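You operate a simulated robot arm through the tools that you are given. There is no shell and no other tool.

You are at the controls of a simulated two-armed robot. One attempt, no reset.

Task
Set the hanging camera to Manual and 50 mm, focus till the screen says Sharp, take a photo.
Fine: the print below it, by the green button; height and slide cranks stay as they are.

Only the result counts: the job must be done as asked and must still hold three seconds after the hand-in. Knocking over, shifting, dropping, spilling or breaking anything else fails it.

Robot
Two 7-joint arms with fingered hands on one trunk that stands fixed in place. Base frame: the origin is at the foot of the trunk, x ahead of it, y to its left, z up. Readings come in m, degrees, newtons and seconds.
The left shoulder is at [0.057, 0.125, 1.221], the right one opposite. With the tool pointing down near the work surface each hand reaches from about 0.1 to 0.74 m from the base axis, measured 20 degrees to its own side. Payload 3.6 kg a hand.
The TCP of each hand is the grasp point between the finger pads, 0.03 m short of the fingertips. In the tool frame z runs along the fingers and y along their closing line. The gripper opens to 0.104 m. The gripper's body begins 0.035 m behind the TCP. The gripper is a hand of 4 fingers: y runs from the thumb to the fingers, the wrist lies at [-0.015, -0.104, -0.178] in the tool frame, and closing takes about 1.5 s.
Orientation is that of the tool frame in the base frame, as [roll, pitch, yaw] about the fixed x, y, z axes, in that order (R = Rz(yaw) Ry(pitch) Rx(roll)). With the fingers straight down and the wrist toward the robot, the tool's x, y and z point along [0, 1, 0], [1, 0, 0] and [0, 0, -1] of the base frame.

Tools
- The arms move only by the tool step_arm. It takes "left_increments", "right_increments" or both (then of equal length, played together; a hand with none holds still); each is a list of rows, each an object of numbers (a shift or turn left out is 0, a gripper value left out holds the last): "jaw": the gripper command, from -1 (fully open) to 1 (shut), values between in proportion; "tx", "ty", "tz": the shift along the tool's x, y, z in m; "ax", "ay", "az": the turn, a rotation vector about the tool's x, y, z in degrees. In form: [{"jaw": .., "tx": .., "ty": .., "tz": .., "ax": .., "ay": .., "az": ..}, ...]. A call has 1 to 20 rows; each row is the pose to reach, as a shift and turn from the pose commanded when the call began, along the tool's axes at that moment. A row lasts 0.2 s, in which the tool goes at most 0.05 m and 8.6 degrees; a call with a longer step from one row to the next is refused whole, and so is a gripper value outside its range. Where a pose cannot be reached the arm comes as near as it can. A force on the tool above 40 N (or 10 N above the force at the start of the call, whichever is more), or a blocked arm, ends the call early, and 0.2 s more pass. Each finger travels about 0.072 m/s and halts on what it meets, pressing with about 30 N; the grip force reading is that of the motor and also rises with nothing between the fingers. The clock runs only during rows and for 0.2 s after the last one: add rows that repeat a pose to give the fingers time. The reply holds the time, the measured pose of the TCP, the force on the tool along the base axes, the opening and the grip force, in the units named above and with some noise, with the torque about the TCP (base axes, N m) and any sound that the robot's microphone picked up.
- Cameras (640 x 400 px; columns grow to the right, rows downward): "scene" is now at [0.1486, -0.0529, 1.4068]; the picture's right is [-0.60, -0.80, 0.00], its down [-0.07, 0.05, -1.00] and it looks along [0.80, -0.60, -0.08] (base axes); focal length 214 px, centre (320, 200). "left" rides on the left gripper at [-0.061, -0.092, -0.13] in its tool frame; the picture's right is [-0.81, -0.28, 0.52], its down [0.53, -0.71, 0.46] and it looks along [0.24, 0.64, 0.72] (tool axes); focal length 275 px, centre (320, 200). "right" rides on the right gripper at [0.061, -0.092, -0.13] in its tool frame; the picture's right is [-0.81, 0.28, -0.52], its down [-0.53, -0.71, 0.46] and it looks along [-0.24, 0.65, 0.72] (tool axes); focal length 275 px, centre (320, 200). There is no depth. A picture from a camera that has moved, and an enlarged one, comes with that camera's place and axes in the base frame and with its lens.
- snapshot(camera): a new picture of that camera. The clock stands still meanwhile.
- lift_body(by): slides the trunk up (or, below 0, down) by that many m; the arms and the scene camera ride with it, the base frame stays. It gives what a move gives, with no picture.
- set_grasp(shape, hand): the hand has 4 fingers and takes this shape, open, in about a second: jaw (thumb against the fingers, like two jaws); tri (thumb and two fingers); tip (a fingertip pinch); poke (one finger out to press); point (the index stretched); flat (the hand flat); cup (the hand cupped); fist (a fist). The gripper value then closes the fingers along that shape, each until it touches; the sizes above hold for jaw. It gives what a move gives, with no picture.
- aim_head(pan, tilt): turns the head with the scene camera to pan (to the left, within 80 degrees either way) and tilt (down, from -29 to 69), counted from straight ahead of the robot. It gives what a move gives.
- inspect(camera, box): a new picture of the part [left, top, right, bottom] of that camera's present view, enlarged. The clock stands still meanwhile.
- finish_job(): hands the job in; it is judged then, once.

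Places have to be worked out from the pictures, the camera data and where the tool is seen. Open the grippers and draw the arms clear of the work before you hand the job in, unless the task says otherwise.

The tools are called after "Emit:" as name(argument=value, ...) on one line, values as JSON. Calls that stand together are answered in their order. step_arm: Moves the arms, as the interface text tells. Its arguments: {"type":"object","properties":{"left_increments":{"type":"array","items":{"type":"object","properties":{"jaw":{"type":"number"},"tx":{"type":"number"},"ty":{"type":"number"},"tz":{"type":"number"},"ax":{"type":"number"},"ay":{"type":"number"},"az":{"type":"number"}}}},"right_increments":{"type":"array","items":{"type":"object","properties":{"jaw":{"type":"number"},"tx":{"type":"number"},"ty":{"type":"number"},"tz":{"type":"number"},"ax":{"type":"number"},"ay":{"type":"number"},"az":{"type":"number"}}}}},"required":[]} The other tools are called the same way: lift_body (by) slides the trunk up or down; set_grasp (shape, hand) gives the hand a shape; aim_head (pan, tilt) turns the head that bears the scene camera; snapshot (camera) takes a picture; inspect (camera, box) takes an enlarged picture of a part of a camera's view; finish_job () hands the job in.

At the start:

```text
clock: 0.0
left_eef_pos: [0.3514, -0.0518, 1.4653]
left_tcp_rot: [-179.9, 0.1, 90.0]
left_contact_force: [0.0, 0.1, 0.3]
left_moment: [-0.02, -0.04, -0.03]
left_grip_width: 0.1038
left_grasp_force: 0.0
left_shape: jaw
right_eef_pos: [0.2798, -0.3134, 1.4809]
right_tcp_rot: [180.0, 0.0, 90.0]
right_contact_force: [-0.4, -0.2, -0.3]
right_moment: [0.01, 0.0, -0.01]
right_grip_width: 0.1038
right_grasp_force: 0.1
right_shape: jaw
trunk travel left (down, up): [-0.45, 0.086]
head pan, tilt: [-36.7, 4.8]
```

scene: 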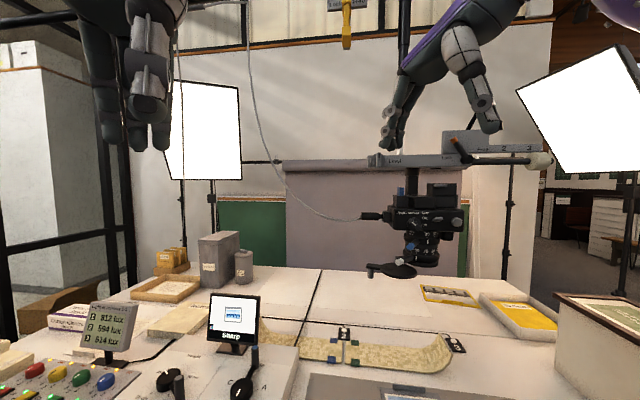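
right: 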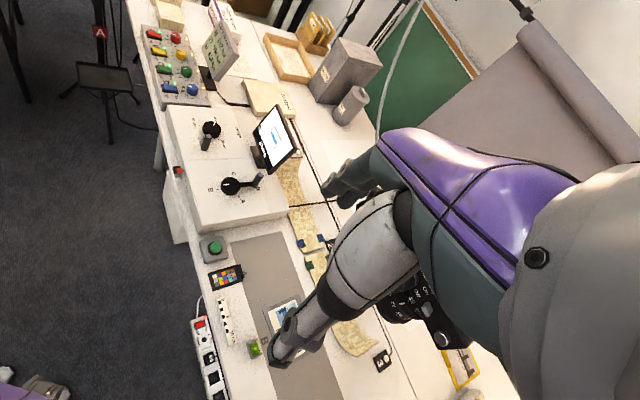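
left: 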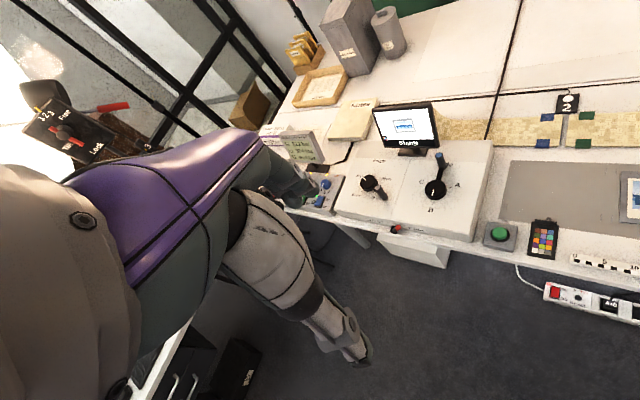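

I start by looking closely at the scene: the hanging camera, the screen, and the controls on the table.

Emit:
inspect(camera="scene", box=[340, 130, 500, 290])

Emit:
inspect(camera="scene", box=[140, 280, 300, 400])

Emit:
inspect(camera="left", box=[320, 80, 640, 320])

Emit:
inspect(camera="right", box=[130, 80, 330, 280])

```text
2.50 times, centred on (420, 210) of scene
camera zoom: at [0.1486, -0.0529, 1.4068], right [-0.6, -0.8, 0.0], down [-0.07, 0.05, -1.0], along [0.8, -0.6, -0.08], focal length 536 px, centre (70, 175)
```

zoom: 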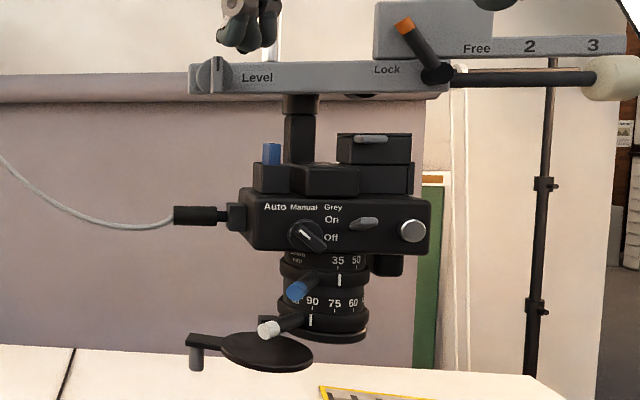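

```text
3.33 times, centred on (220, 340) of scene
camera zoom: at [0.1486, -0.0529, 1.4068], right [-0.6, -0.8, 0.0], down [-0.07, 0.05, -1.0], along [0.8, -0.6, -0.08], focal length 715 px, centre (653, -267)
```

zoom: 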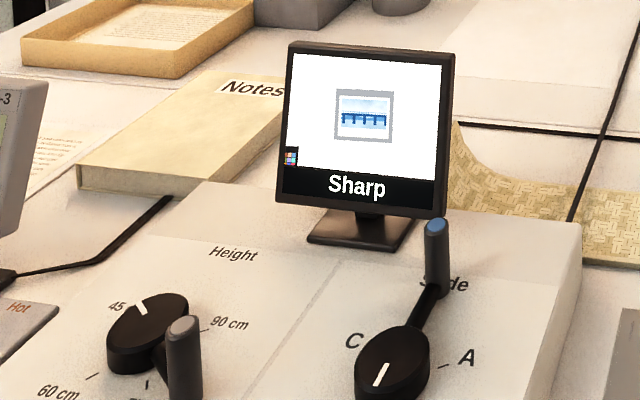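

```text
1.67 times, centred on (480, 200) of left
camera zoom: at [0.2598, -0.1138, 1.5957], right [-0.27, -0.81, -0.52], down [-0.71, 0.53, -0.46], along [0.64, 0.24, -0.72], focal length 459 px, centre (53, 200)
```

zoom: 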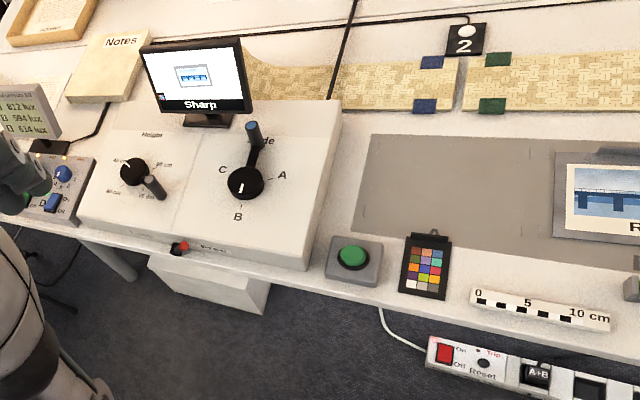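

```text
2.00 times, centred on (230, 180) of right
camera zoom: at [0.1869, -0.2515, 1.6111], right [0.28, -0.81, 0.52], down [-0.71, -0.53, -0.46], along [0.65, -0.24, -0.72], focal length 551 px, centre (500, 240)
```

zoom: 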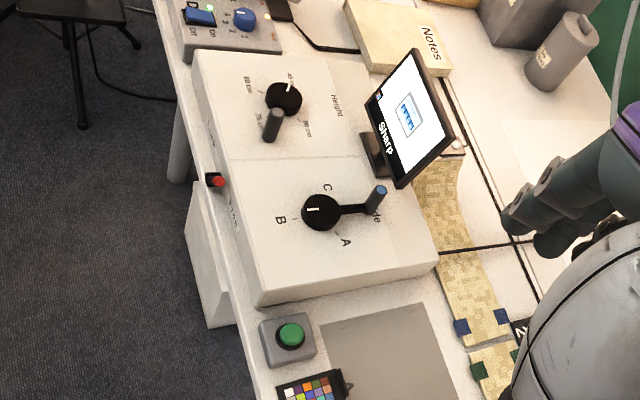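

The camera hangs to the robot's right and has a mode knob, an on/off toggle and two rings with levers. I turn the head toward it for a fuller view.

Emit:
aim_head(pan=-62, tilt=12)

Emit:
snapshot(camera="scene")

Emit:
inspect(camera="scene", box=[220, 100, 420, 260])

```text
clock: 0.9
left_eef_pos: [0.3517, -0.0526, 1.4644]
left_tcp_rot: [-180.0, 0.2, 90.0]
left_contact_force: [0.1, -0.1, 0.4]
left_moment: [0.01, 0.03, 0.02]
left_grip_width: 0.1037
left_grasp_force: 0.1
left_shape: jaw
right_eef_pos: [0.2798, -0.3129, 1.4809]
right_tcp_rot: [-180.0, 0.0, 90.1]
right_contact_force: [0.1, -0.1, -0.4]
right_moment: [0.02, 0.01, -0.02]
right_grip_width: 0.1035
right_grasp_force: 0.1
right_shape: jaw
trunk travel left (down, up): [-0.45, 0.086]
head pan, tilt: [-62.0, 12.0]
```

```text
taken
camera scene: at [0.1189, -0.0803, 1.3953], right [-0.88, -0.47, 0.0], down [-0.1, 0.18, -0.98], along [0.46, -0.86, -0.21], focal length 214 px, centre (320, 200)
```

scene: 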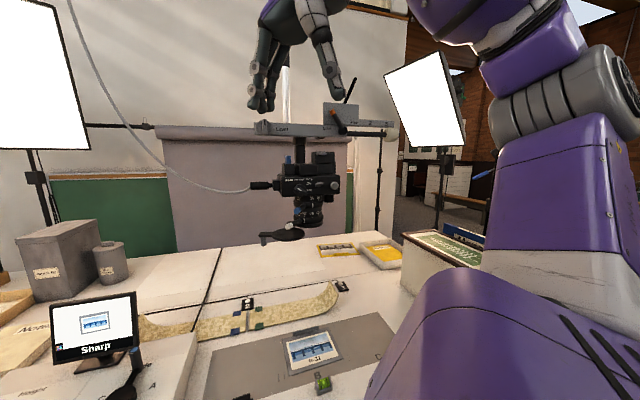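

```text
2.50 times, centred on (320, 180) of scene
camera zoom: at [0.1189, -0.0803, 1.3953], right [-0.88, -0.47, 0.0], down [-0.1, 0.18, -0.98], along [0.46, -0.86, -0.21], focal length 536 px, centre (320, 250)
```

zoom: 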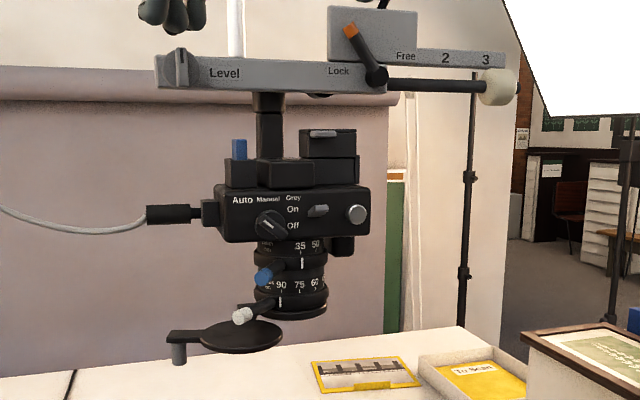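

The camera faces the robot; the mode dial sits left of a Grey On/Off toggle, with the zoom ring above the focus ring. I zoom in further to read the marks.

Emit:
inspect(camera="scene", box=[280, 170, 350, 250])

Emit:
inspect(camera="scene", box=[240, 300, 400, 400])

Emit:
snapshot(camera="right")

```text
5.00 times, centred on (315, 210) of scene
camera zoom: at [0.1189, -0.0803, 1.3953], right [-0.88, -0.47, 0.0], down [-0.1, 0.18, -0.98], along [0.46, -0.86, -0.21], focal length 1072 px, centre (345, 150)
```

zoom: 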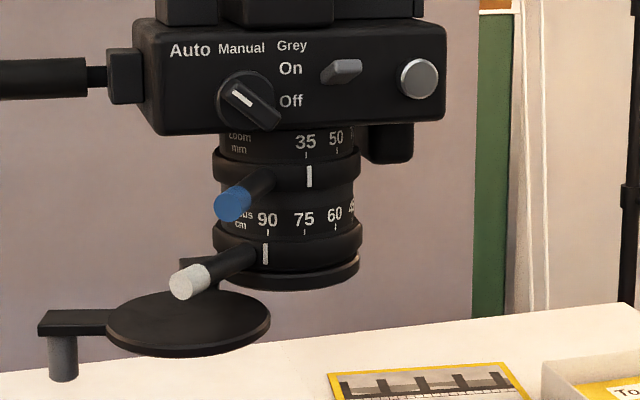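

```text
4.00 times, centred on (320, 350) of scene
camera zoom: at [0.1189, -0.0803, 1.3953], right [-0.88, -0.47, 0.0], down [-0.1, 0.18, -0.98], along [0.46, -0.86, -0.21], focal length 858 px, centre (320, -400)
```

zoom: 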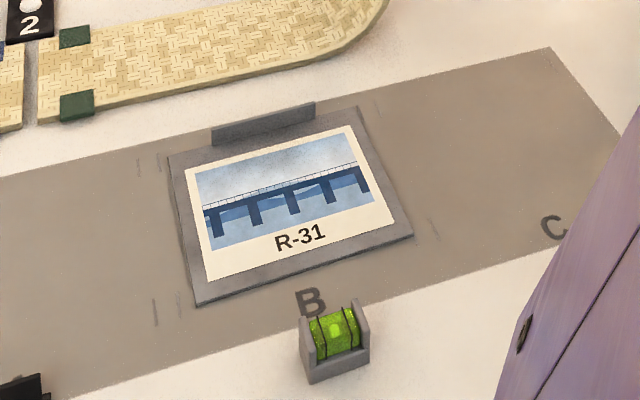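

```text
taken
camera right: at [0.1869, -0.2514, 1.6111], right [0.28, -0.81, 0.52], down [-0.71, -0.53, -0.46], along [0.65, -0.24, -0.72], focal length 275 px, centre (320, 200)
```

right: 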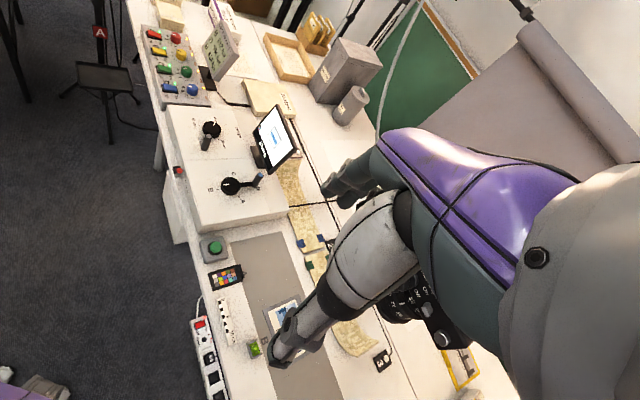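

The zoom mark is at 35 and the focus mark near 90, with mode on Auto. I raise the trunk a bit to get a vertical baseline for triangulating positions.

Emit:
lift_body(by=0.08)

Emit:
inspect(camera="scene", box=[220, 140, 420, 300])

Emit:
snapshot(camera="scene")

```text
clock: 2.1
left_eef_pos: [0.3541, -0.0514, 1.5441]
left_tcp_rot: [-179.9, 0.1, 90.1]
left_contact_force: [0.0, -0.5, 0.7]
left_moment: [-0.01, 0.02, 0.0]
left_grip_width: 0.1035
left_grasp_force: 0.1
left_shape: jaw
right_eef_pos: [0.2807, -0.3134, 1.561]
right_tcp_rot: [-179.8, 0.0, 90.0]
right_contact_force: [0.7, 0.4, 0.3]
right_moment: [0.01, 0.01, -0.02]
right_grip_width: 0.1038
right_grasp_force: 0.0
right_shape: jaw
trunk travel left (down, up): [-0.53, 0.006]
head pan, tilt: [-62.0, 12.0]
```

```text
2.50 times, centred on (320, 220) of scene
camera zoom: at [0.0534, -0.0804, 1.4847], right [-0.88, -0.47, 0.0], down [-0.1, 0.18, -0.98], along [0.46, -0.86, -0.21], focal length 536 px, centre (320, 150)
```

zoom: 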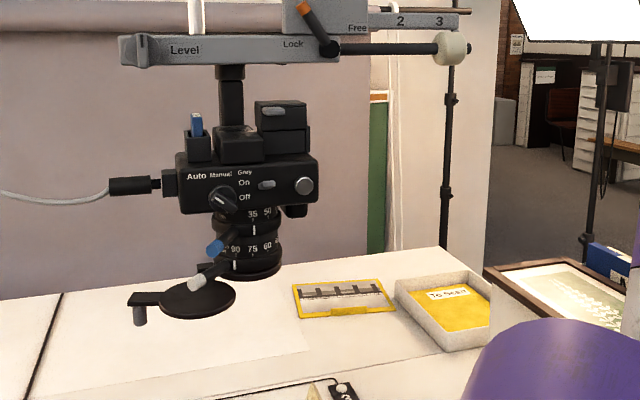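

```text
taken
camera scene: at [0.0534, -0.0804, 1.4847], right [-0.88, -0.47, 0.0], down [-0.1, 0.18, -0.98], along [0.46, -0.86, -0.21], focal length 214 px, centre (320, 200)
```

scene: 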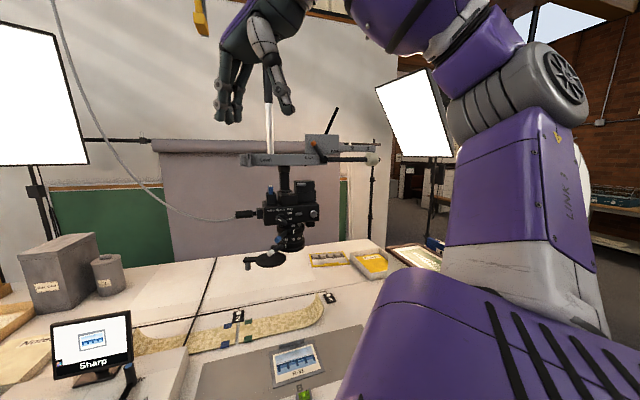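

The dial appears to be at about (0.42,-0.54,1.305), the blue zoom lever tip near (0.41,-0.51,1.257), and the white focus lever tip near (0.43,-0.495,1.22). I try the poke shape on the left hand and look at it to learn its geometry.

Emit:
set_grasp(hand="left", shape="poke")

Emit:
aim_head(pan=0, tilt=-5)

Emit:
snapshot(camera="scene")

Emit:
snapshot(camera="left")

```text
clock: 3.0
left_eef_pos: [0.3518, -0.0515, 1.5445]
left_tcp_rot: [180.0, 0.1, 90.1]
left_contact_force: [0.4, -0.2, 0.5]
left_moment: [-0.02, 0.0, 0.03]
left_grip_width: 0.0001
left_grasp_force: 0.1
left_shape: poke
right_eef_pos: [0.2797, -0.3129, 1.5604]
right_tcp_rot: [180.0, 0.0, 89.9]
right_contact_force: [0.7, -0.2, 0.7]
right_moment: [-0.03, 0.03, 0.01]
right_grip_width: 0.1037
right_grasp_force: 0.0
right_shape: jaw
trunk travel left (down, up): [-0.53, 0.006]
head pan, tilt: [-62.0, 12.0]
```

```text
clock: 4.3
left_eef_pos: [0.3507, -0.0518, 1.5461]
left_tcp_rot: [-180.0, 0.1, 90.1]
left_contact_force: [0.3, 0.0, 0.0]
left_moment: [0.01, 0.0, 0.05]
left_grip_width: 0.0002
left_grasp_force: 0.1
left_shape: poke
right_eef_pos: [0.2806, -0.3128, 1.5602]
right_tcp_rot: [179.9, 0.0, 89.9]
right_contact_force: [0.5, 0.3, -0.4]
right_moment: [-0.01, 0.0, 0.0]
right_grip_width: 0.1039
right_grasp_force: 0.0
right_shape: jaw
trunk travel left (down, up): [-0.53, 0.006]
head pan, tilt: [0.0, -5.0]
```

```text
taken
camera scene: at [0.0959, 0.0018, 1.5118], right [0.0, -1.0, 0.0], down [0.09, 0.0, -1.0], along [1.0, 0.0, 0.09], focal length 214 px, centre (320, 200)
```

scene: 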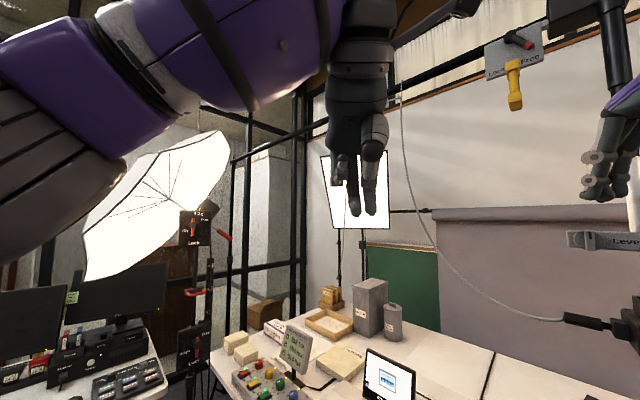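

```text
taken
camera left: at [0.2598, -0.1138, 1.6757], right [-0.27, -0.81, -0.52], down [-0.71, 0.53, -0.46], along [0.64, 0.24, -0.72], focal length 275 px, centre (320, 200)
```

left: 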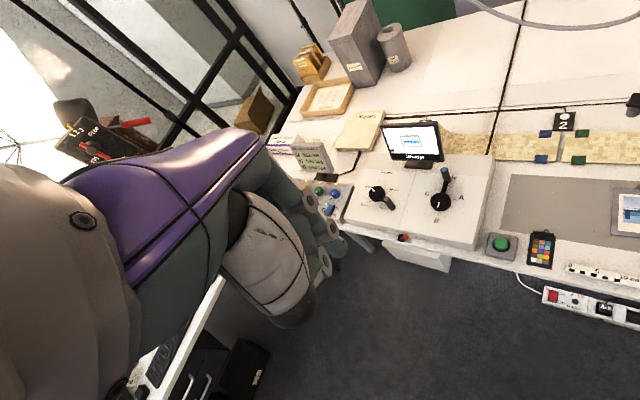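

Emit:
inspect(camera="scene", box=[290, 60, 430, 230])

Emit:
inspect(camera="left", box=[200, 130, 400, 350])

```text
2.35 times, centred on (360, 145) of scene
camera zoom: at [0.0959, 0.0018, 1.5118], right [0.0, -1.0, 0.0], down [0.09, 0.0, -1.0], along [1.0, 0.0, 0.09], focal length 505 px, centre (226, 329)
```

zoom: 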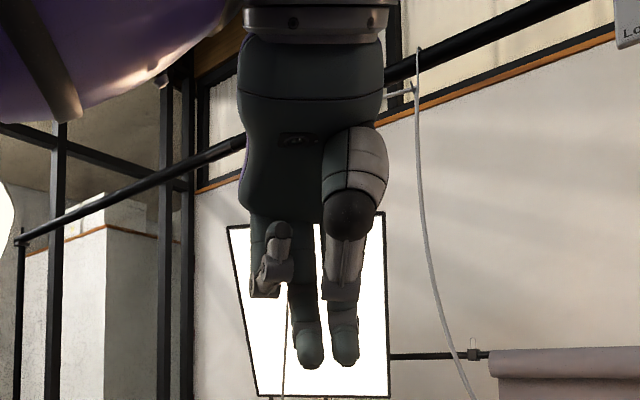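

```text
1.82 times, centred on (300, 240) of left
camera zoom: at [0.2598, -0.1138, 1.6757], right [-0.27, -0.81, -0.52], down [-0.71, 0.53, -0.46], along [0.64, 0.24, -0.72], focal length 500 px, centre (356, 127)
```

zoom: 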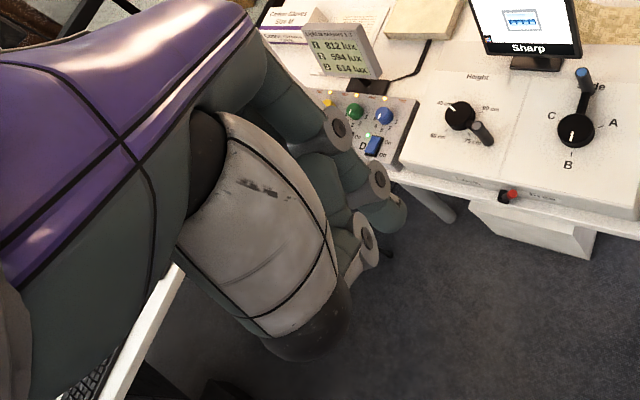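

The poke shape seems to show two fingertips; I try "point" and compare before deciding which shape to use.

Emit:
set_grasp(hand="left", shape="point")

Emit:
inspect(camera="scene", box=[290, 60, 430, 230])

Emit:
inspect(camera="left", box=[200, 130, 400, 350])

```text
clock: 5.2
left_eef_pos: [0.3529, -0.0523, 1.5453]
left_tcp_rot: [180.0, 0.1, 90.1]
left_contact_force: [-0.8, -0.1, 1.0]
left_moment: [0.01, 0.03, 0.0]
left_grip_width: 0.0001
left_grasp_force: 0.0
left_shape: point
right_eef_pos: [0.2797, -0.3122, 1.5613]
right_tcp_rot: [180.0, 0.0, 90.0]
right_contact_force: [0.5, 0.6, 0.4]
right_moment: [-0.01, 0.01, -0.04]
right_grip_width: 0.1037
right_grasp_force: 0.0
right_shape: jaw
trunk travel left (down, up): [-0.53, 0.006]
head pan, tilt: [0.0, -5.0]
```

```text
2.35 times, centred on (360, 145) of scene
camera zoom: at [0.0958, 0.0019, 1.5119], right [0.0, -1.0, 0.0], down [0.09, 0.0, -1.0], along [1.0, 0.0, 0.09], focal length 505 px, centre (226, 329)
```

zoom: 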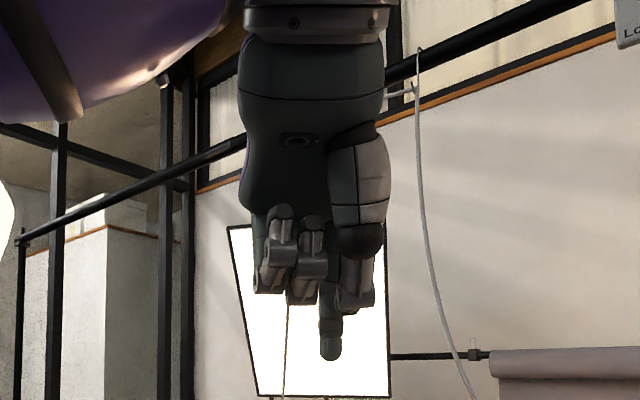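

```text
1.82 times, centred on (300, 240) of left
camera zoom: at [0.2597, -0.1138, 1.6757], right [-0.27, -0.81, -0.52], down [-0.71, 0.53, -0.46], along [0.64, 0.24, -0.72], focal length 500 px, centre (356, 127)
```

zoom: 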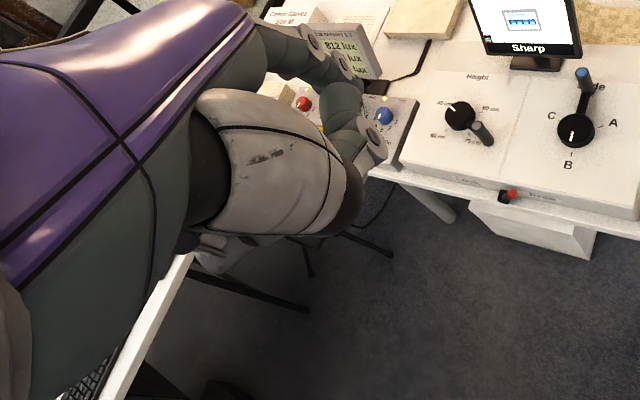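

"Point" gives a single stretched finger whose tip lies on the TCP axis, 3 cm ahead of it. I move the left hand down and forward, and yaw it toward the hanging camera.

Emit:
step_arm(left_increments=[{"tx": -0.017, "ty": 0.012, "tz": 0.025, "az": 7.5}, {"tx": -0.033, "ty": 0.023, "tz": 0.05, "az": 15}, {"tx": -0.05, "ty": 0.035, "tz": 0.075, "az": 22.5}, {"tx": -0.067, "ty": 0.047, "tz": 0.1, "az": 30}, {"tx": -0.083, "ty": 0.058, "tz": 0.125, "az": 37.5}, {"tx": -0.1, "ty": 0.07, "tz": 0.145, "az": 45}])

```text
clock: 6.6
left_eef_pos: [0.4213, -0.1537, 1.3992]
left_tcp_rot: [179.9, 0.0, 45.0]
left_contact_force: [-0.1, 0.0, 0.9]
left_moment: [0.02, 0.03, 0.01]
left_grip_width: 0.0
left_grasp_force: 0.0
left_shape: point
right_eef_pos: [0.2802, -0.3145, 1.5603]
right_tcp_rot: [179.9, 0.0, 89.9]
right_contact_force: [-0.5, 0.0, 0.0]
right_moment: [0.01, 0.02, -0.05]
right_grip_width: 0.1036
right_grasp_force: 0.1
right_shape: jaw
trunk travel left (down, up): [-0.53, 0.006]
head pan, tilt: [0.0, -5.0]
```

The yaw is now 45°. Next I pitch the hand so the finger points horizontally at the hanging camera, lowering it a little at the same time.

Emit:
step_arm(left_increments=[{"ax": -8.2, "tz": 0.01}, {"ax": -16.4, "tz": 0.02}, {"ax": -24.6, "tz": 0.03}, {"ax": -32.8, "tz": 0.04}, {"ax": -41, "tz": 0.05}, {"ax": -49.2, "tz": 0.06}, {"ax": -57.4, "tz": 0.07}, {"ax": -65.6, "tz": 0.08}, {"ax": -73.8, "tz": 0.09}, {"ax": -82, "tz": 0.1}, {"ax": -90, "tz": 0.11}])

Emit:
aim_head(pan=-55, tilt=12)

Emit:
snapshot(camera="scene")

Emit:
snapshot(camera="left")

```text
clock: 9.0
left_eef_pos: [0.4232, -0.1532, 1.289]
left_tcp_rot: [89.9, 0.0, 45.0]
left_contact_force: [-0.5, 0.5, 0.2]
left_moment: [0.02, 0.0, 0.03]
left_grip_width: 0.0
left_grasp_force: 0.1
left_shape: point
right_eef_pos: [0.2798, -0.3134, 1.5611]
right_tcp_rot: [180.0, 0.0, 90.0]
right_contact_force: [-0.1, -0.3, 0.4]
right_moment: [0.02, 0.01, -0.01]
right_grip_width: 0.1038
right_grasp_force: 0.0
right_shape: jaw
trunk travel left (down, up): [-0.53, 0.006]
head pan, tilt: [0.0, -5.0]
```

```text
clock: 10.2
left_eef_pos: [0.4219, -0.1514, 1.291]
left_tcp_rot: [90.0, 0.1, 45.0]
left_contact_force: [0.0, 0.3, -0.1]
left_moment: [0.01, -0.02, 0.0]
left_grip_width: 0.0
left_grasp_force: 0.1
left_shape: point
right_eef_pos: [0.2798, -0.3134, 1.5602]
right_tcp_rot: [-180.0, 0.1, 90.1]
right_contact_force: [0.7, -0.1, -0.8]
right_moment: [-0.01, -0.03, -0.01]
right_grip_width: 0.1036
right_grasp_force: 0.0
right_shape: jaw
trunk travel left (down, up): [-0.53, 0.006]
head pan, tilt: [-55.0, 12.0]
```

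```text
taken
camera scene: at [0.0619, -0.0744, 1.4849], right [-0.82, -0.57, 0.0], down [-0.12, 0.17, -0.98], along [0.56, -0.8, -0.21], focal length 214 px, centre (320, 200)
```

scene: 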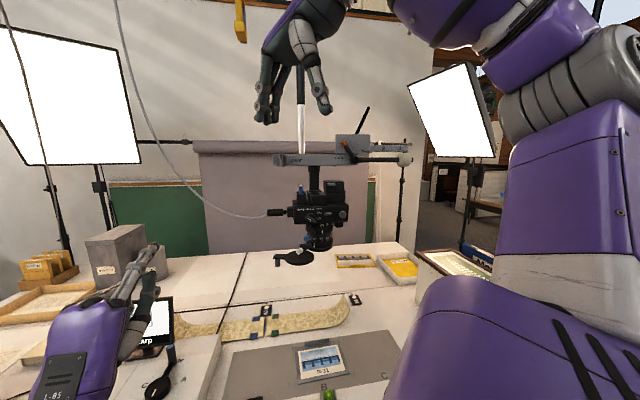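

```text
taken
camera left: at [0.2861, -0.1037, 1.1983], right [-0.21, -0.94, -0.27], down [0.7, 0.06, -0.71], along [0.69, -0.34, 0.64], focal length 275 px, centre (320, 200)
```

left: 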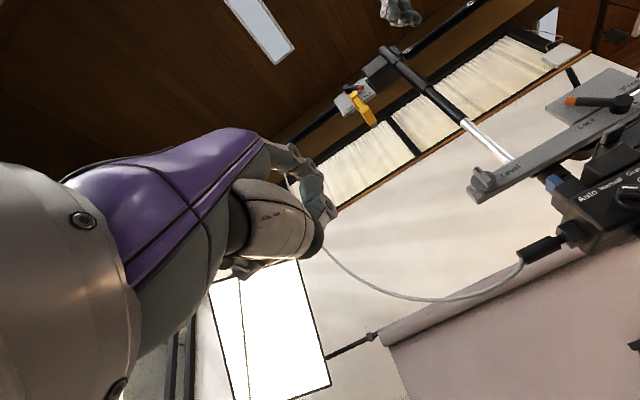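

The left hand now points horizontally. I check where the fingertip appears in the scene view against its computed place.

Emit:
inspect(camera="scene", box=[40, 220, 200, 380])

Emit:
inspect(camera="scene", box=[260, 170, 370, 280])

```text
2.50 times, centred on (120, 300) of scene
camera zoom: at [0.0619, -0.0744, 1.4849], right [-0.82, -0.57, 0.0], down [-0.12, 0.17, -0.98], along [0.56, -0.8, -0.21], focal length 536 px, centre (820, -50)
```

zoom: 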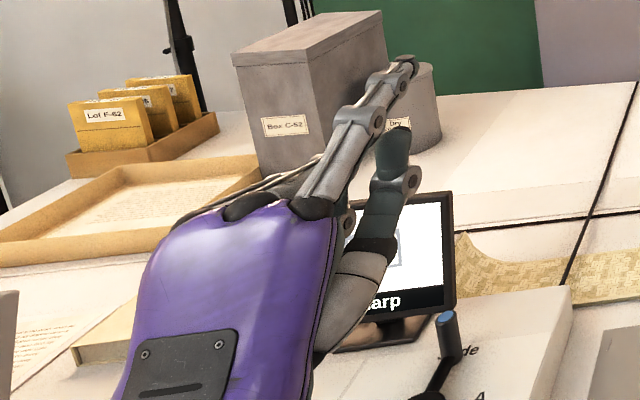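

```text
3.64 times, centred on (315, 225) of scene
camera zoom: at [0.0619, -0.0744, 1.4849], right [-0.82, -0.57, 0.0], down [-0.12, 0.17, -0.98], along [0.56, -0.8, -0.21], focal length 780 px, centre (338, 109)
```

zoom: 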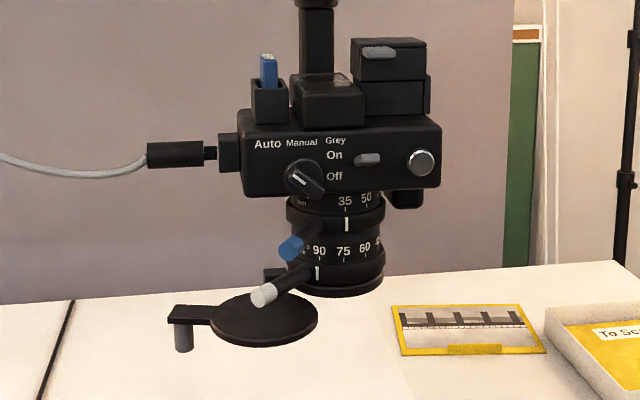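

The point fingertip actually sits about 6 cm above the TCP line (tool +y), about 3 cm ahead and 1 cm to the right. I zoom in on the dial and rings to plan the first push.

Emit:
inspect(camera="scene", box=[294, 184, 354, 224])

Emit:
inspect(camera="scene", box=[280, 215, 340, 255])

```text
10.00 times, centred on (324, 204) of scene
camera zoom: at [0.0619, -0.0744, 1.4849], right [-0.82, -0.57, 0.0], down [-0.12, 0.17, -0.98], along [0.56, -0.8, -0.21], focal length 2145 px, centre (280, 160)
```

zoom: 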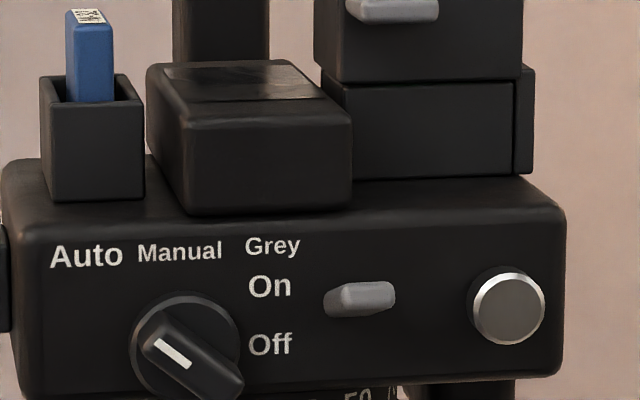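

```text
10.00 times, centred on (310, 235) of scene
camera zoom: at [0.0619, -0.0744, 1.4849], right [-0.82, -0.57, 0.0], down [-0.12, 0.17, -0.98], along [0.56, -0.8, -0.21], focal length 2145 px, centre (420, -150)
```

zoom: 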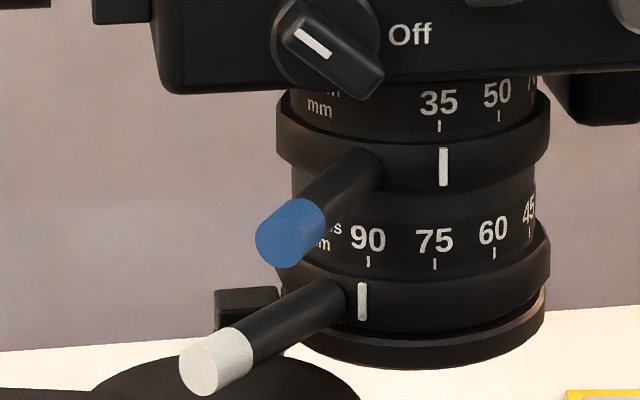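

The dial pointer is on Auto and must turn clockwise by about 50°; the lever diameters look like about 2 cm. I bring the fingertip, tilted 30° down, to about 8 cm in front of the dial's left side.

Emit:
step_arm(left_increments=[{"tx": -0.031, "ty": -0.0026, "tz": 0.0176, "ax": 3.75}, {"tx": -0.062, "ty": -0.0052, "tz": 0.0352, "ax": 7.5}, {"tx": -0.093, "ty": -0.0079, "tz": 0.0528, "ax": 11.25}, {"tx": -0.124, "ty": -0.0105, "tz": 0.0704, "ax": 15}, {"tx": -0.155, "ty": -0.0131, "tz": 0.088, "ax": 18.75}, {"tx": -0.186, "ty": -0.0158, "tz": 0.1055, "ax": 22.5}, {"tx": -0.217, "ty": -0.0184, "tz": 0.1231, "ax": 26.25}, {"tx": -0.2475, "ty": -0.021, "tz": 0.1407, "ax": 30}])

Emit:
snapshot(camera="scene")

Emit:
snapshot(camera="left")

```text
clock: 11.3
left_eef_pos: [0.399, -0.2803, 1.2147]
left_tcp_rot: [112.0, -5.3, 47.1]
left_contact_force: [0.4, -0.3, 0.5]
left_moment: [-0.03, -0.01, 0.01]
left_grip_width: 0.0
left_grasp_force: 0.1
left_shape: point
right_eef_pos: [0.2797, -0.3134, 1.5604]
right_tcp_rot: [179.9, 0.1, 90.0]
right_contact_force: [0.2, 0.1, 0.0]
right_moment: [0.01, 0.01, 0.02]
right_grip_width: 0.1036
right_grasp_force: 0.1
right_shape: jaw
trunk travel left (down, up): [-0.53, 0.006]
head pan, tilt: [-55.0, 12.0]
stopped in row 5 (left hand): the arm was blocked; the commanded pose is now the measured one
```

```text
taken
camera scene: at [0.0612, -0.0756, 1.4848], right [-0.82, -0.57, 0.0], down [-0.12, 0.17, -0.98], along [0.56, -0.8, -0.21], focal length 214 px, centre (320, 200)
```

scene: 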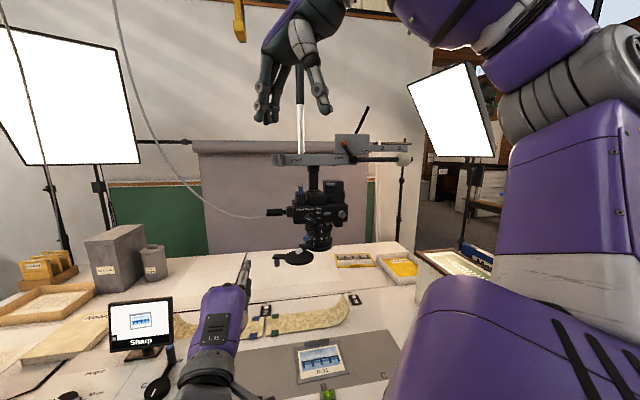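

```text
taken
camera left: at [0.245, -0.219, 1.1734], right [-0.25, -0.82, -0.52], down [0.53, 0.34, -0.78], along [0.81, -0.47, 0.35], focal length 275 px, centre (320, 200)
```

left: 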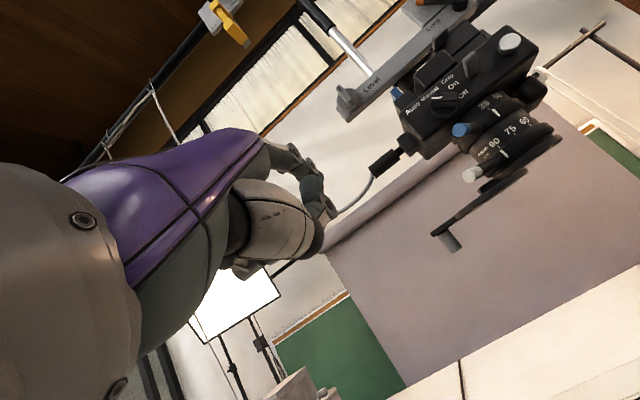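

The left arm got blocked in this cross-body posture (no contact force, so probably a joint limit). I draw it back to a fingers-down pose on its own side and will use the right arm for the camera instead.

Emit:
step_arm(left_increments=[{"tx": 0.028, "ty": 0.012, "tz": -0.0334, "ax": 4}, {"tx": 0.0555, "ty": 0.024, "tz": -0.0669, "ax": 12}, {"tx": 0.083, "ty": 0.036, "tz": -0.1003, "ax": 20}, {"tx": 0.111, "ty": 0.048, "tz": -0.1338, "ax": 28}, {"tx": 0.1386, "ty": 0.06, "tz": -0.1672, "ax": 36}, {"tx": 0.1663, "ty": 0.072, "tz": -0.2007, "ax": 44}, {"tx": 0.194, "ty": 0.084, "tz": -0.2341, "ax": 52}, {"tx": 0.2218, "ty": 0.096, "tz": -0.2676, "ax": 60}, {"tx": 0.2495, "ty": 0.108, "tz": -0.301, "ax": 68}])

Emit:
snapshot(camera="left")

```text
clock: 13.3
left_eef_pos: [0.3796, 0.0524, 1.4506]
left_tcp_rot: [-179.9, -5.2, 47.2]
left_contact_force: [-0.1, 0.4, 0.4]
left_moment: [-0.04, -0.04, -0.01]
left_grip_width: 0.0
left_grasp_force: 0.1
left_shape: point
right_eef_pos: [0.2785, -0.3108, 1.5611]
right_tcp_rot: [179.9, 0.1, 90.0]
right_contact_force: [-0.2, 0.8, -0.9]
right_moment: [-0.01, -0.03, 0.0]
right_grip_width: 0.1037
right_grasp_force: 0.2
right_shape: jaw
trunk travel left (down, up): [-0.53, 0.006]
head pan, tilt: [-55.0, 12.0]
```

```text
taken
camera left: at [0.2629, 0.06, 1.5751], right [-0.72, -0.37, -0.59], down [-0.13, 0.9, -0.41], along [0.68, -0.21, -0.7], focal length 275 px, centre (320, 200)
```

left: 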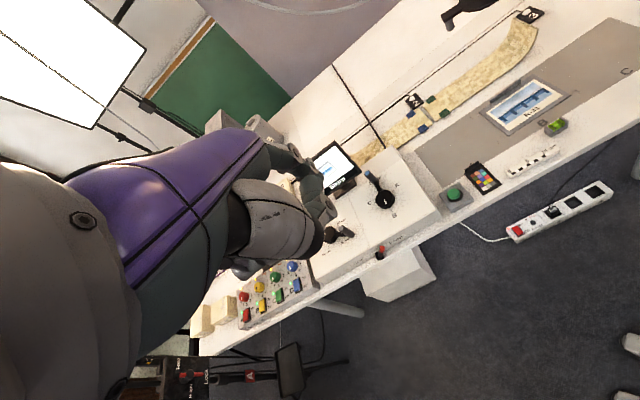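

The left arm is safely back. I set the right hand to the point shape and look at it from the scene camera.

Emit:
set_grasp(hand="right", shape="point")

Emit:
aim_head(pan=-50, tilt=0)

Emit:
snapshot(camera="scene")

Emit:
inspect(camera="scene", box=[230, 20, 370, 160])

Emit:
snapshot(camera="right")

```text
clock: 14.2
left_eef_pos: [0.3806, 0.0497, 1.4497]
left_tcp_rot: [179.9, -5.1, 47.1]
left_contact_force: [0.0, 0.3, 0.4]
left_moment: [0.01, -0.02, -0.01]
left_grip_width: 0.0002
left_grasp_force: 0.0
left_shape: point
right_eef_pos: [0.28, -0.3127, 1.561]
right_tcp_rot: [179.9, 0.0, 90.1]
right_contact_force: [0.6, 0.4, -0.6]
right_moment: [-0.01, -0.01, -0.01]
right_grip_width: 0.096
right_grasp_force: 0.0
right_shape: point
trunk travel left (down, up): [-0.53, 0.006]
head pan, tilt: [-55.0, 12.0]
```

```text
clock: 15.0
left_eef_pos: [0.3814, 0.0484, 1.4494]
left_tcp_rot: [179.9, -5.2, 47.1]
left_contact_force: [-0.4, -0.2, -0.6]
left_moment: [-0.02, 0.0, 0.01]
left_grip_width: 0.0
left_grasp_force: 0.1
left_shape: point
right_eef_pos: [0.2795, -0.3136, 1.5602]
right_tcp_rot: [180.0, -0.1, 90.0]
right_contact_force: [-0.9, 0.1, -0.2]
right_moment: [0.01, 0.0, -0.02]
right_grip_width: 0.0959
right_grasp_force: 0.1
right_shape: point
trunk travel left (down, up): [-0.53, 0.006]
head pan, tilt: [-50.0, 0.0]
```

```text
taken
camera scene: at [0.0662, -0.0672, 1.5041], right [-0.77, -0.64, 0.0], down [0.0, 0.0, -1.0], along [0.64, -0.77, 0.0], focal length 214 px, centre (320, 200)
```

scene: 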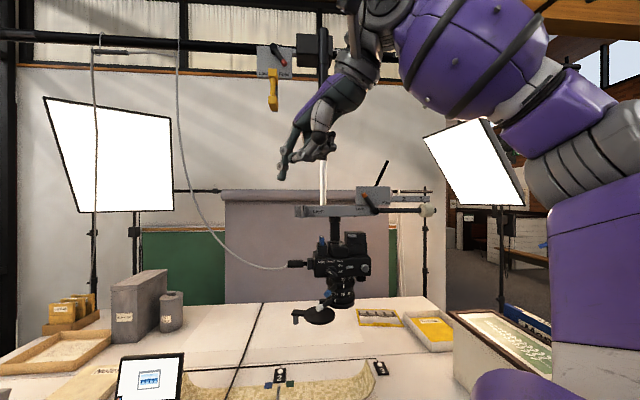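

```text
2.86 times, centred on (300, 90) of scene
camera zoom: at [0.0662, -0.0672, 1.5041], right [-0.77, -0.64, 0.0], down [0.0, 0.0, -1.0], along [0.64, -0.77, 0.0], focal length 613 px, centre (377, 514)
```

zoom: 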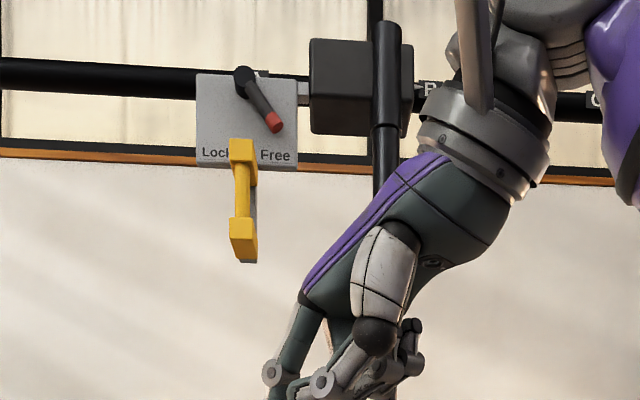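

```text
taken
camera right: at [0.1868, -0.2516, 1.6911], right [0.28, -0.81, 0.52], down [-0.71, -0.53, -0.46], along [0.65, -0.24, -0.72], focal length 275 px, centre (320, 200)
```

right: 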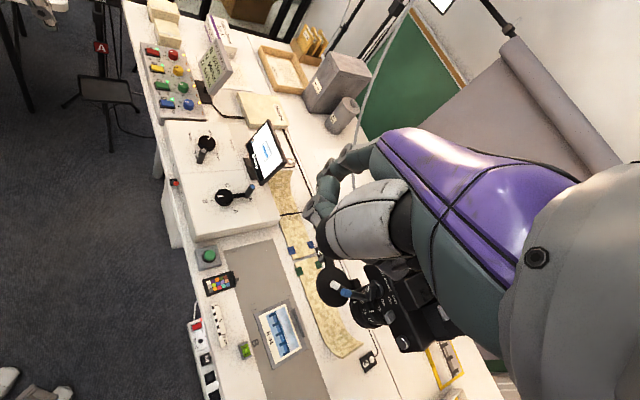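

Emit:
inspect(camera="scene", box=[255, 85, 355, 195])

Emit:
inspect(camera="right", box=[280, 130, 480, 370])

```text
3.64 times, centred on (305, 140) of scene
camera zoom: at [0.0662, -0.0672, 1.5041], right [-0.77, -0.64, 0.0], down [0.0, 0.0, -1.0], along [0.64, -0.77, 0.0], focal length 780 px, centre (374, 418)
```

zoom: 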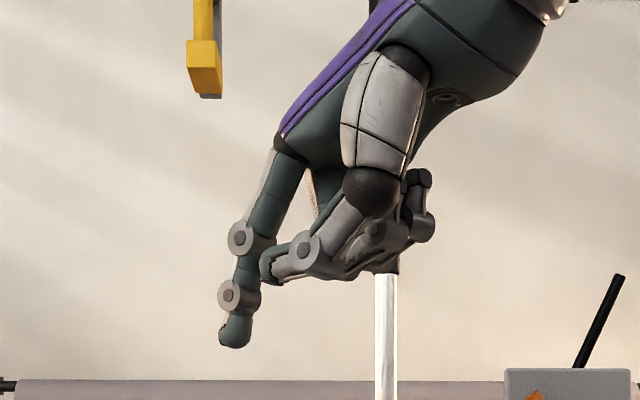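

```text
1.67 times, centred on (380, 250) of right
camera zoom: at [0.1868, -0.2516, 1.6911], right [0.28, -0.81, 0.52], down [-0.71, -0.53, -0.46], along [0.65, -0.24, -0.72], focal length 459 px, centre (220, 117)
```

zoom: 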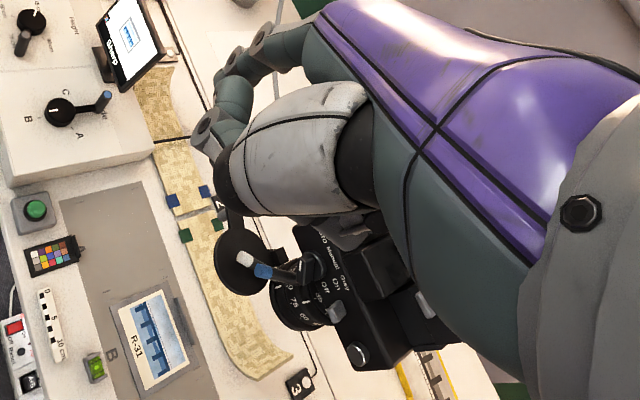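

The right wrist camera sees the lens from above. I enlarge that view to refine the lever and dial positions.

Emit:
inspect(camera="right", box=[370, 250, 460, 360])

Emit:
inspect(camera="right", box=[300, 240, 400, 340])

Emit:
inspect(camera="scene", box=[285, 225, 375, 335])

```text
3.64 times, centred on (415, 305) of right
camera zoom: at [0.1868, -0.2516, 1.6911], right [0.28, -0.81, 0.52], down [-0.71, -0.53, -0.46], along [0.65, -0.24, -0.72], focal length 1001 px, centre (-26, -182)
```

zoom: 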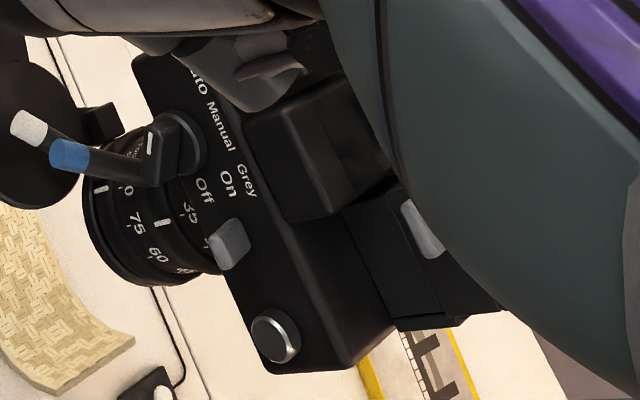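

```text
4.00 times, centred on (350, 290) of right
camera zoom: at [0.1868, -0.2516, 1.6911], right [0.28, -0.81, 0.52], down [-0.71, -0.53, -0.46], along [0.65, -0.24, -0.72], focal length 1101 px, centre (200, -160)
```

zoom: 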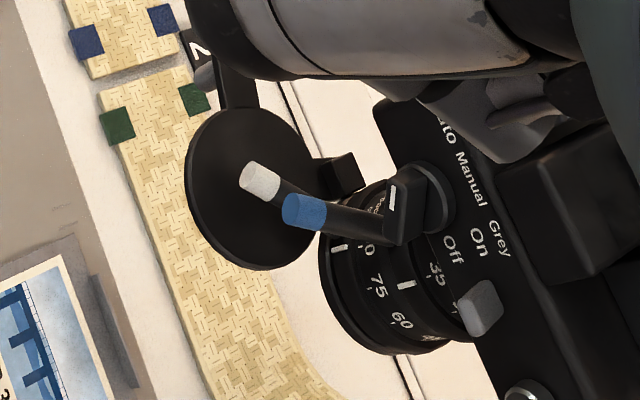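

```text
3.64 times, centred on (330, 280) of scene
camera zoom: at [0.0662, -0.0672, 1.5041], right [-0.77, -0.64, 0.0], down [0.0, 0.0, -1.0], along [0.64, -0.77, 0.0], focal length 780 px, centre (284, -91)
```

zoom: 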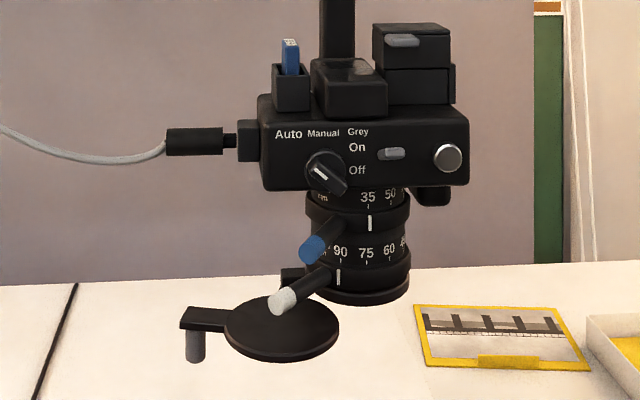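

Fused estimates: dial bar front ≈ (0.420,-0.538,1.304), blue tip ≈ (0.413,-0.514,1.258), white tip ≈ (0.435,-0.506,1.215). I lower the trunk so the head looks at the lens level and the right arm can work from above; both hands stay well clear.

Emit:
lift_body(by=-0.1)

Emit:
snapshot(camera="scene")

Emit:
snapshot(camera="right")

```text
clock: 16.3
left_eef_pos: [0.3798, 0.0488, 1.3507]
left_tcp_rot: [179.8, -5.3, 47.1]
left_contact_force: [0.2, 0.7, -0.1]
left_moment: [-0.01, 0.01, 0.0]
left_grip_width: 0.0001
left_grasp_force: 0.0
left_shape: point
right_eef_pos: [0.2793, -0.3128, 1.4603]
right_tcp_rot: [179.8, -0.1, 90.0]
right_contact_force: [0.1, 0.1, 0.0]
right_moment: [0.02, 0.0, 0.02]
right_grip_width: 0.096
right_grasp_force: 0.0
right_shape: point
trunk travel left (down, up): [-0.43, 0.106]
head pan, tilt: [-50.0, 0.0]
```

```text
taken
camera scene: at [0.1416, -0.067, 1.3915], right [-0.77, -0.64, 0.0], down [0.0, 0.0, -1.0], along [0.64, -0.77, 0.0], focal length 214 px, centre (320, 200)
```

scene: 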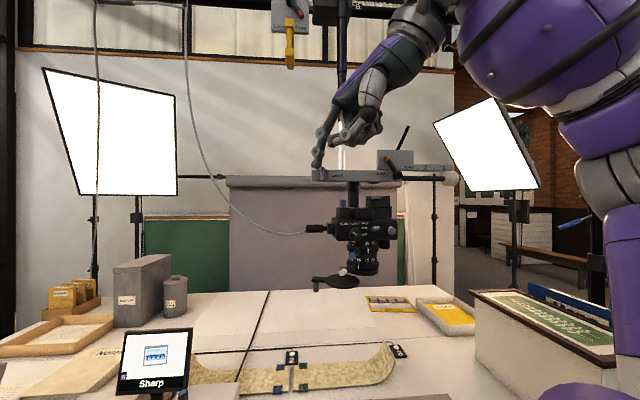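

```text
taken
camera right: at [0.1858, -0.2514, 1.5914], right [0.27, -0.81, 0.52], down [-0.71, -0.53, -0.46], along [0.65, -0.24, -0.72], focal length 275 px, centre (320, 200)
```

right: 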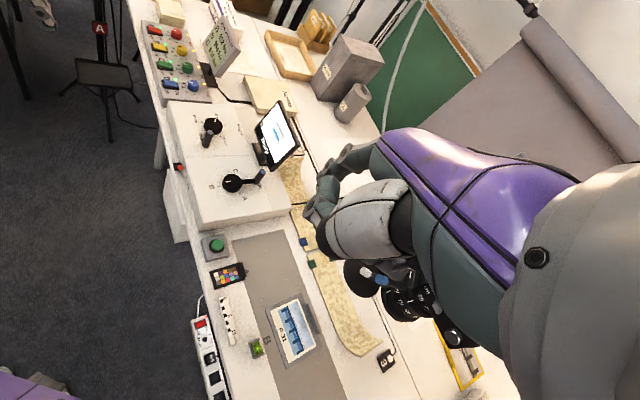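

Screen still shows Sharp in Auto. I now bring the right hand, yawed toward the camera with the finger tilted 60° down, to about 6 cm in front of the dial's left side.

Emit:
step_arm(right_increments=[{"tx": -0.0154, "ty": 0.008, "tz": 0.0214, "ax": -3.55, "ay": -1.47, "az": 5.5}, {"tx": -0.0307, "ty": 0.016, "tz": 0.0427, "ax": -7.1, "ay": -2.94, "az": 11}, {"tx": -0.0461, "ty": 0.024, "tz": 0.0641, "ax": -10.66, "ay": -4.41, "az": 16.5}, {"tx": -0.0615, "ty": 0.032, "tz": 0.0855, "ax": -14.2, "ay": -5.88, "az": 22}, {"tx": -0.0769, "ty": 0.04, "tz": 0.1069, "ax": -17.77, "ay": -7.36, "az": 27.5}, {"tx": -0.0922, "ty": 0.048, "tz": 0.1282, "ax": -21.3, "ay": -8.83, "az": 33}, {"tx": -0.1076, "ty": 0.056, "tz": 0.1496, "ax": -24.9, "ay": -10.3, "az": 38.5}, {"tx": -0.123, "ty": 0.0639, "tz": 0.171, "ax": -28.43, "ay": -11.77, "az": 43.96}])

Emit:
snapshot(camera="scene")

Emit:
snapshot(camera="right")

```text
clock: 18.1
left_eef_pos: [0.3799, 0.049, 1.35]
left_tcp_rot: [179.9, -5.2, 47.2]
left_contact_force: [0.4, -0.1, 0.9]
left_moment: [0.01, -0.01, 0.04]
left_grip_width: 0.0
left_grasp_force: 0.0
left_shape: point
right_eef_pos: [0.3446, -0.4357, 1.2894]
right_tcp_rot: [149.7, -0.1, 44.9]
right_contact_force: [0.2, 0.5, 0.1]
right_moment: [0.01, -0.01, -0.02]
right_grip_width: 0.0
right_grasp_force: 0.0
right_shape: point
trunk travel left (down, up): [-0.43, 0.106]
head pan, tilt: [-50.0, 0.0]
```

```text
taken
camera scene: at [0.1415, -0.0668, 1.3916], right [-0.77, -0.64, 0.0], down [0.0, 0.0, -1.0], along [0.64, -0.77, 0.0], focal length 214 px, centre (320, 200)
```

scene: 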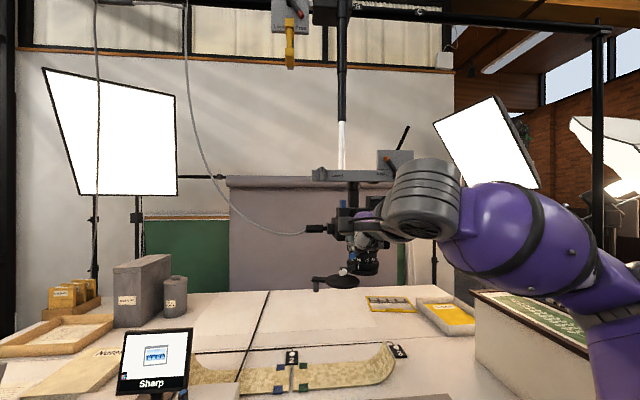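

```text
taken
camera right: at [0.2836, -0.2895, 1.3565], right [-0.59, -0.56, 0.58], down [-0.65, -0.1, -0.75], along [0.48, -0.82, -0.3], focal length 275 px, centre (320, 200)
```

right: 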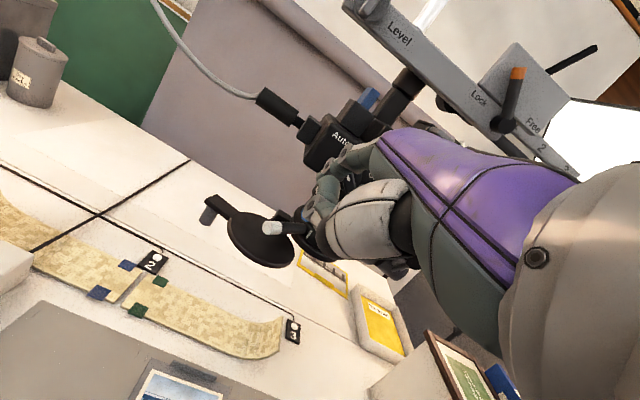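

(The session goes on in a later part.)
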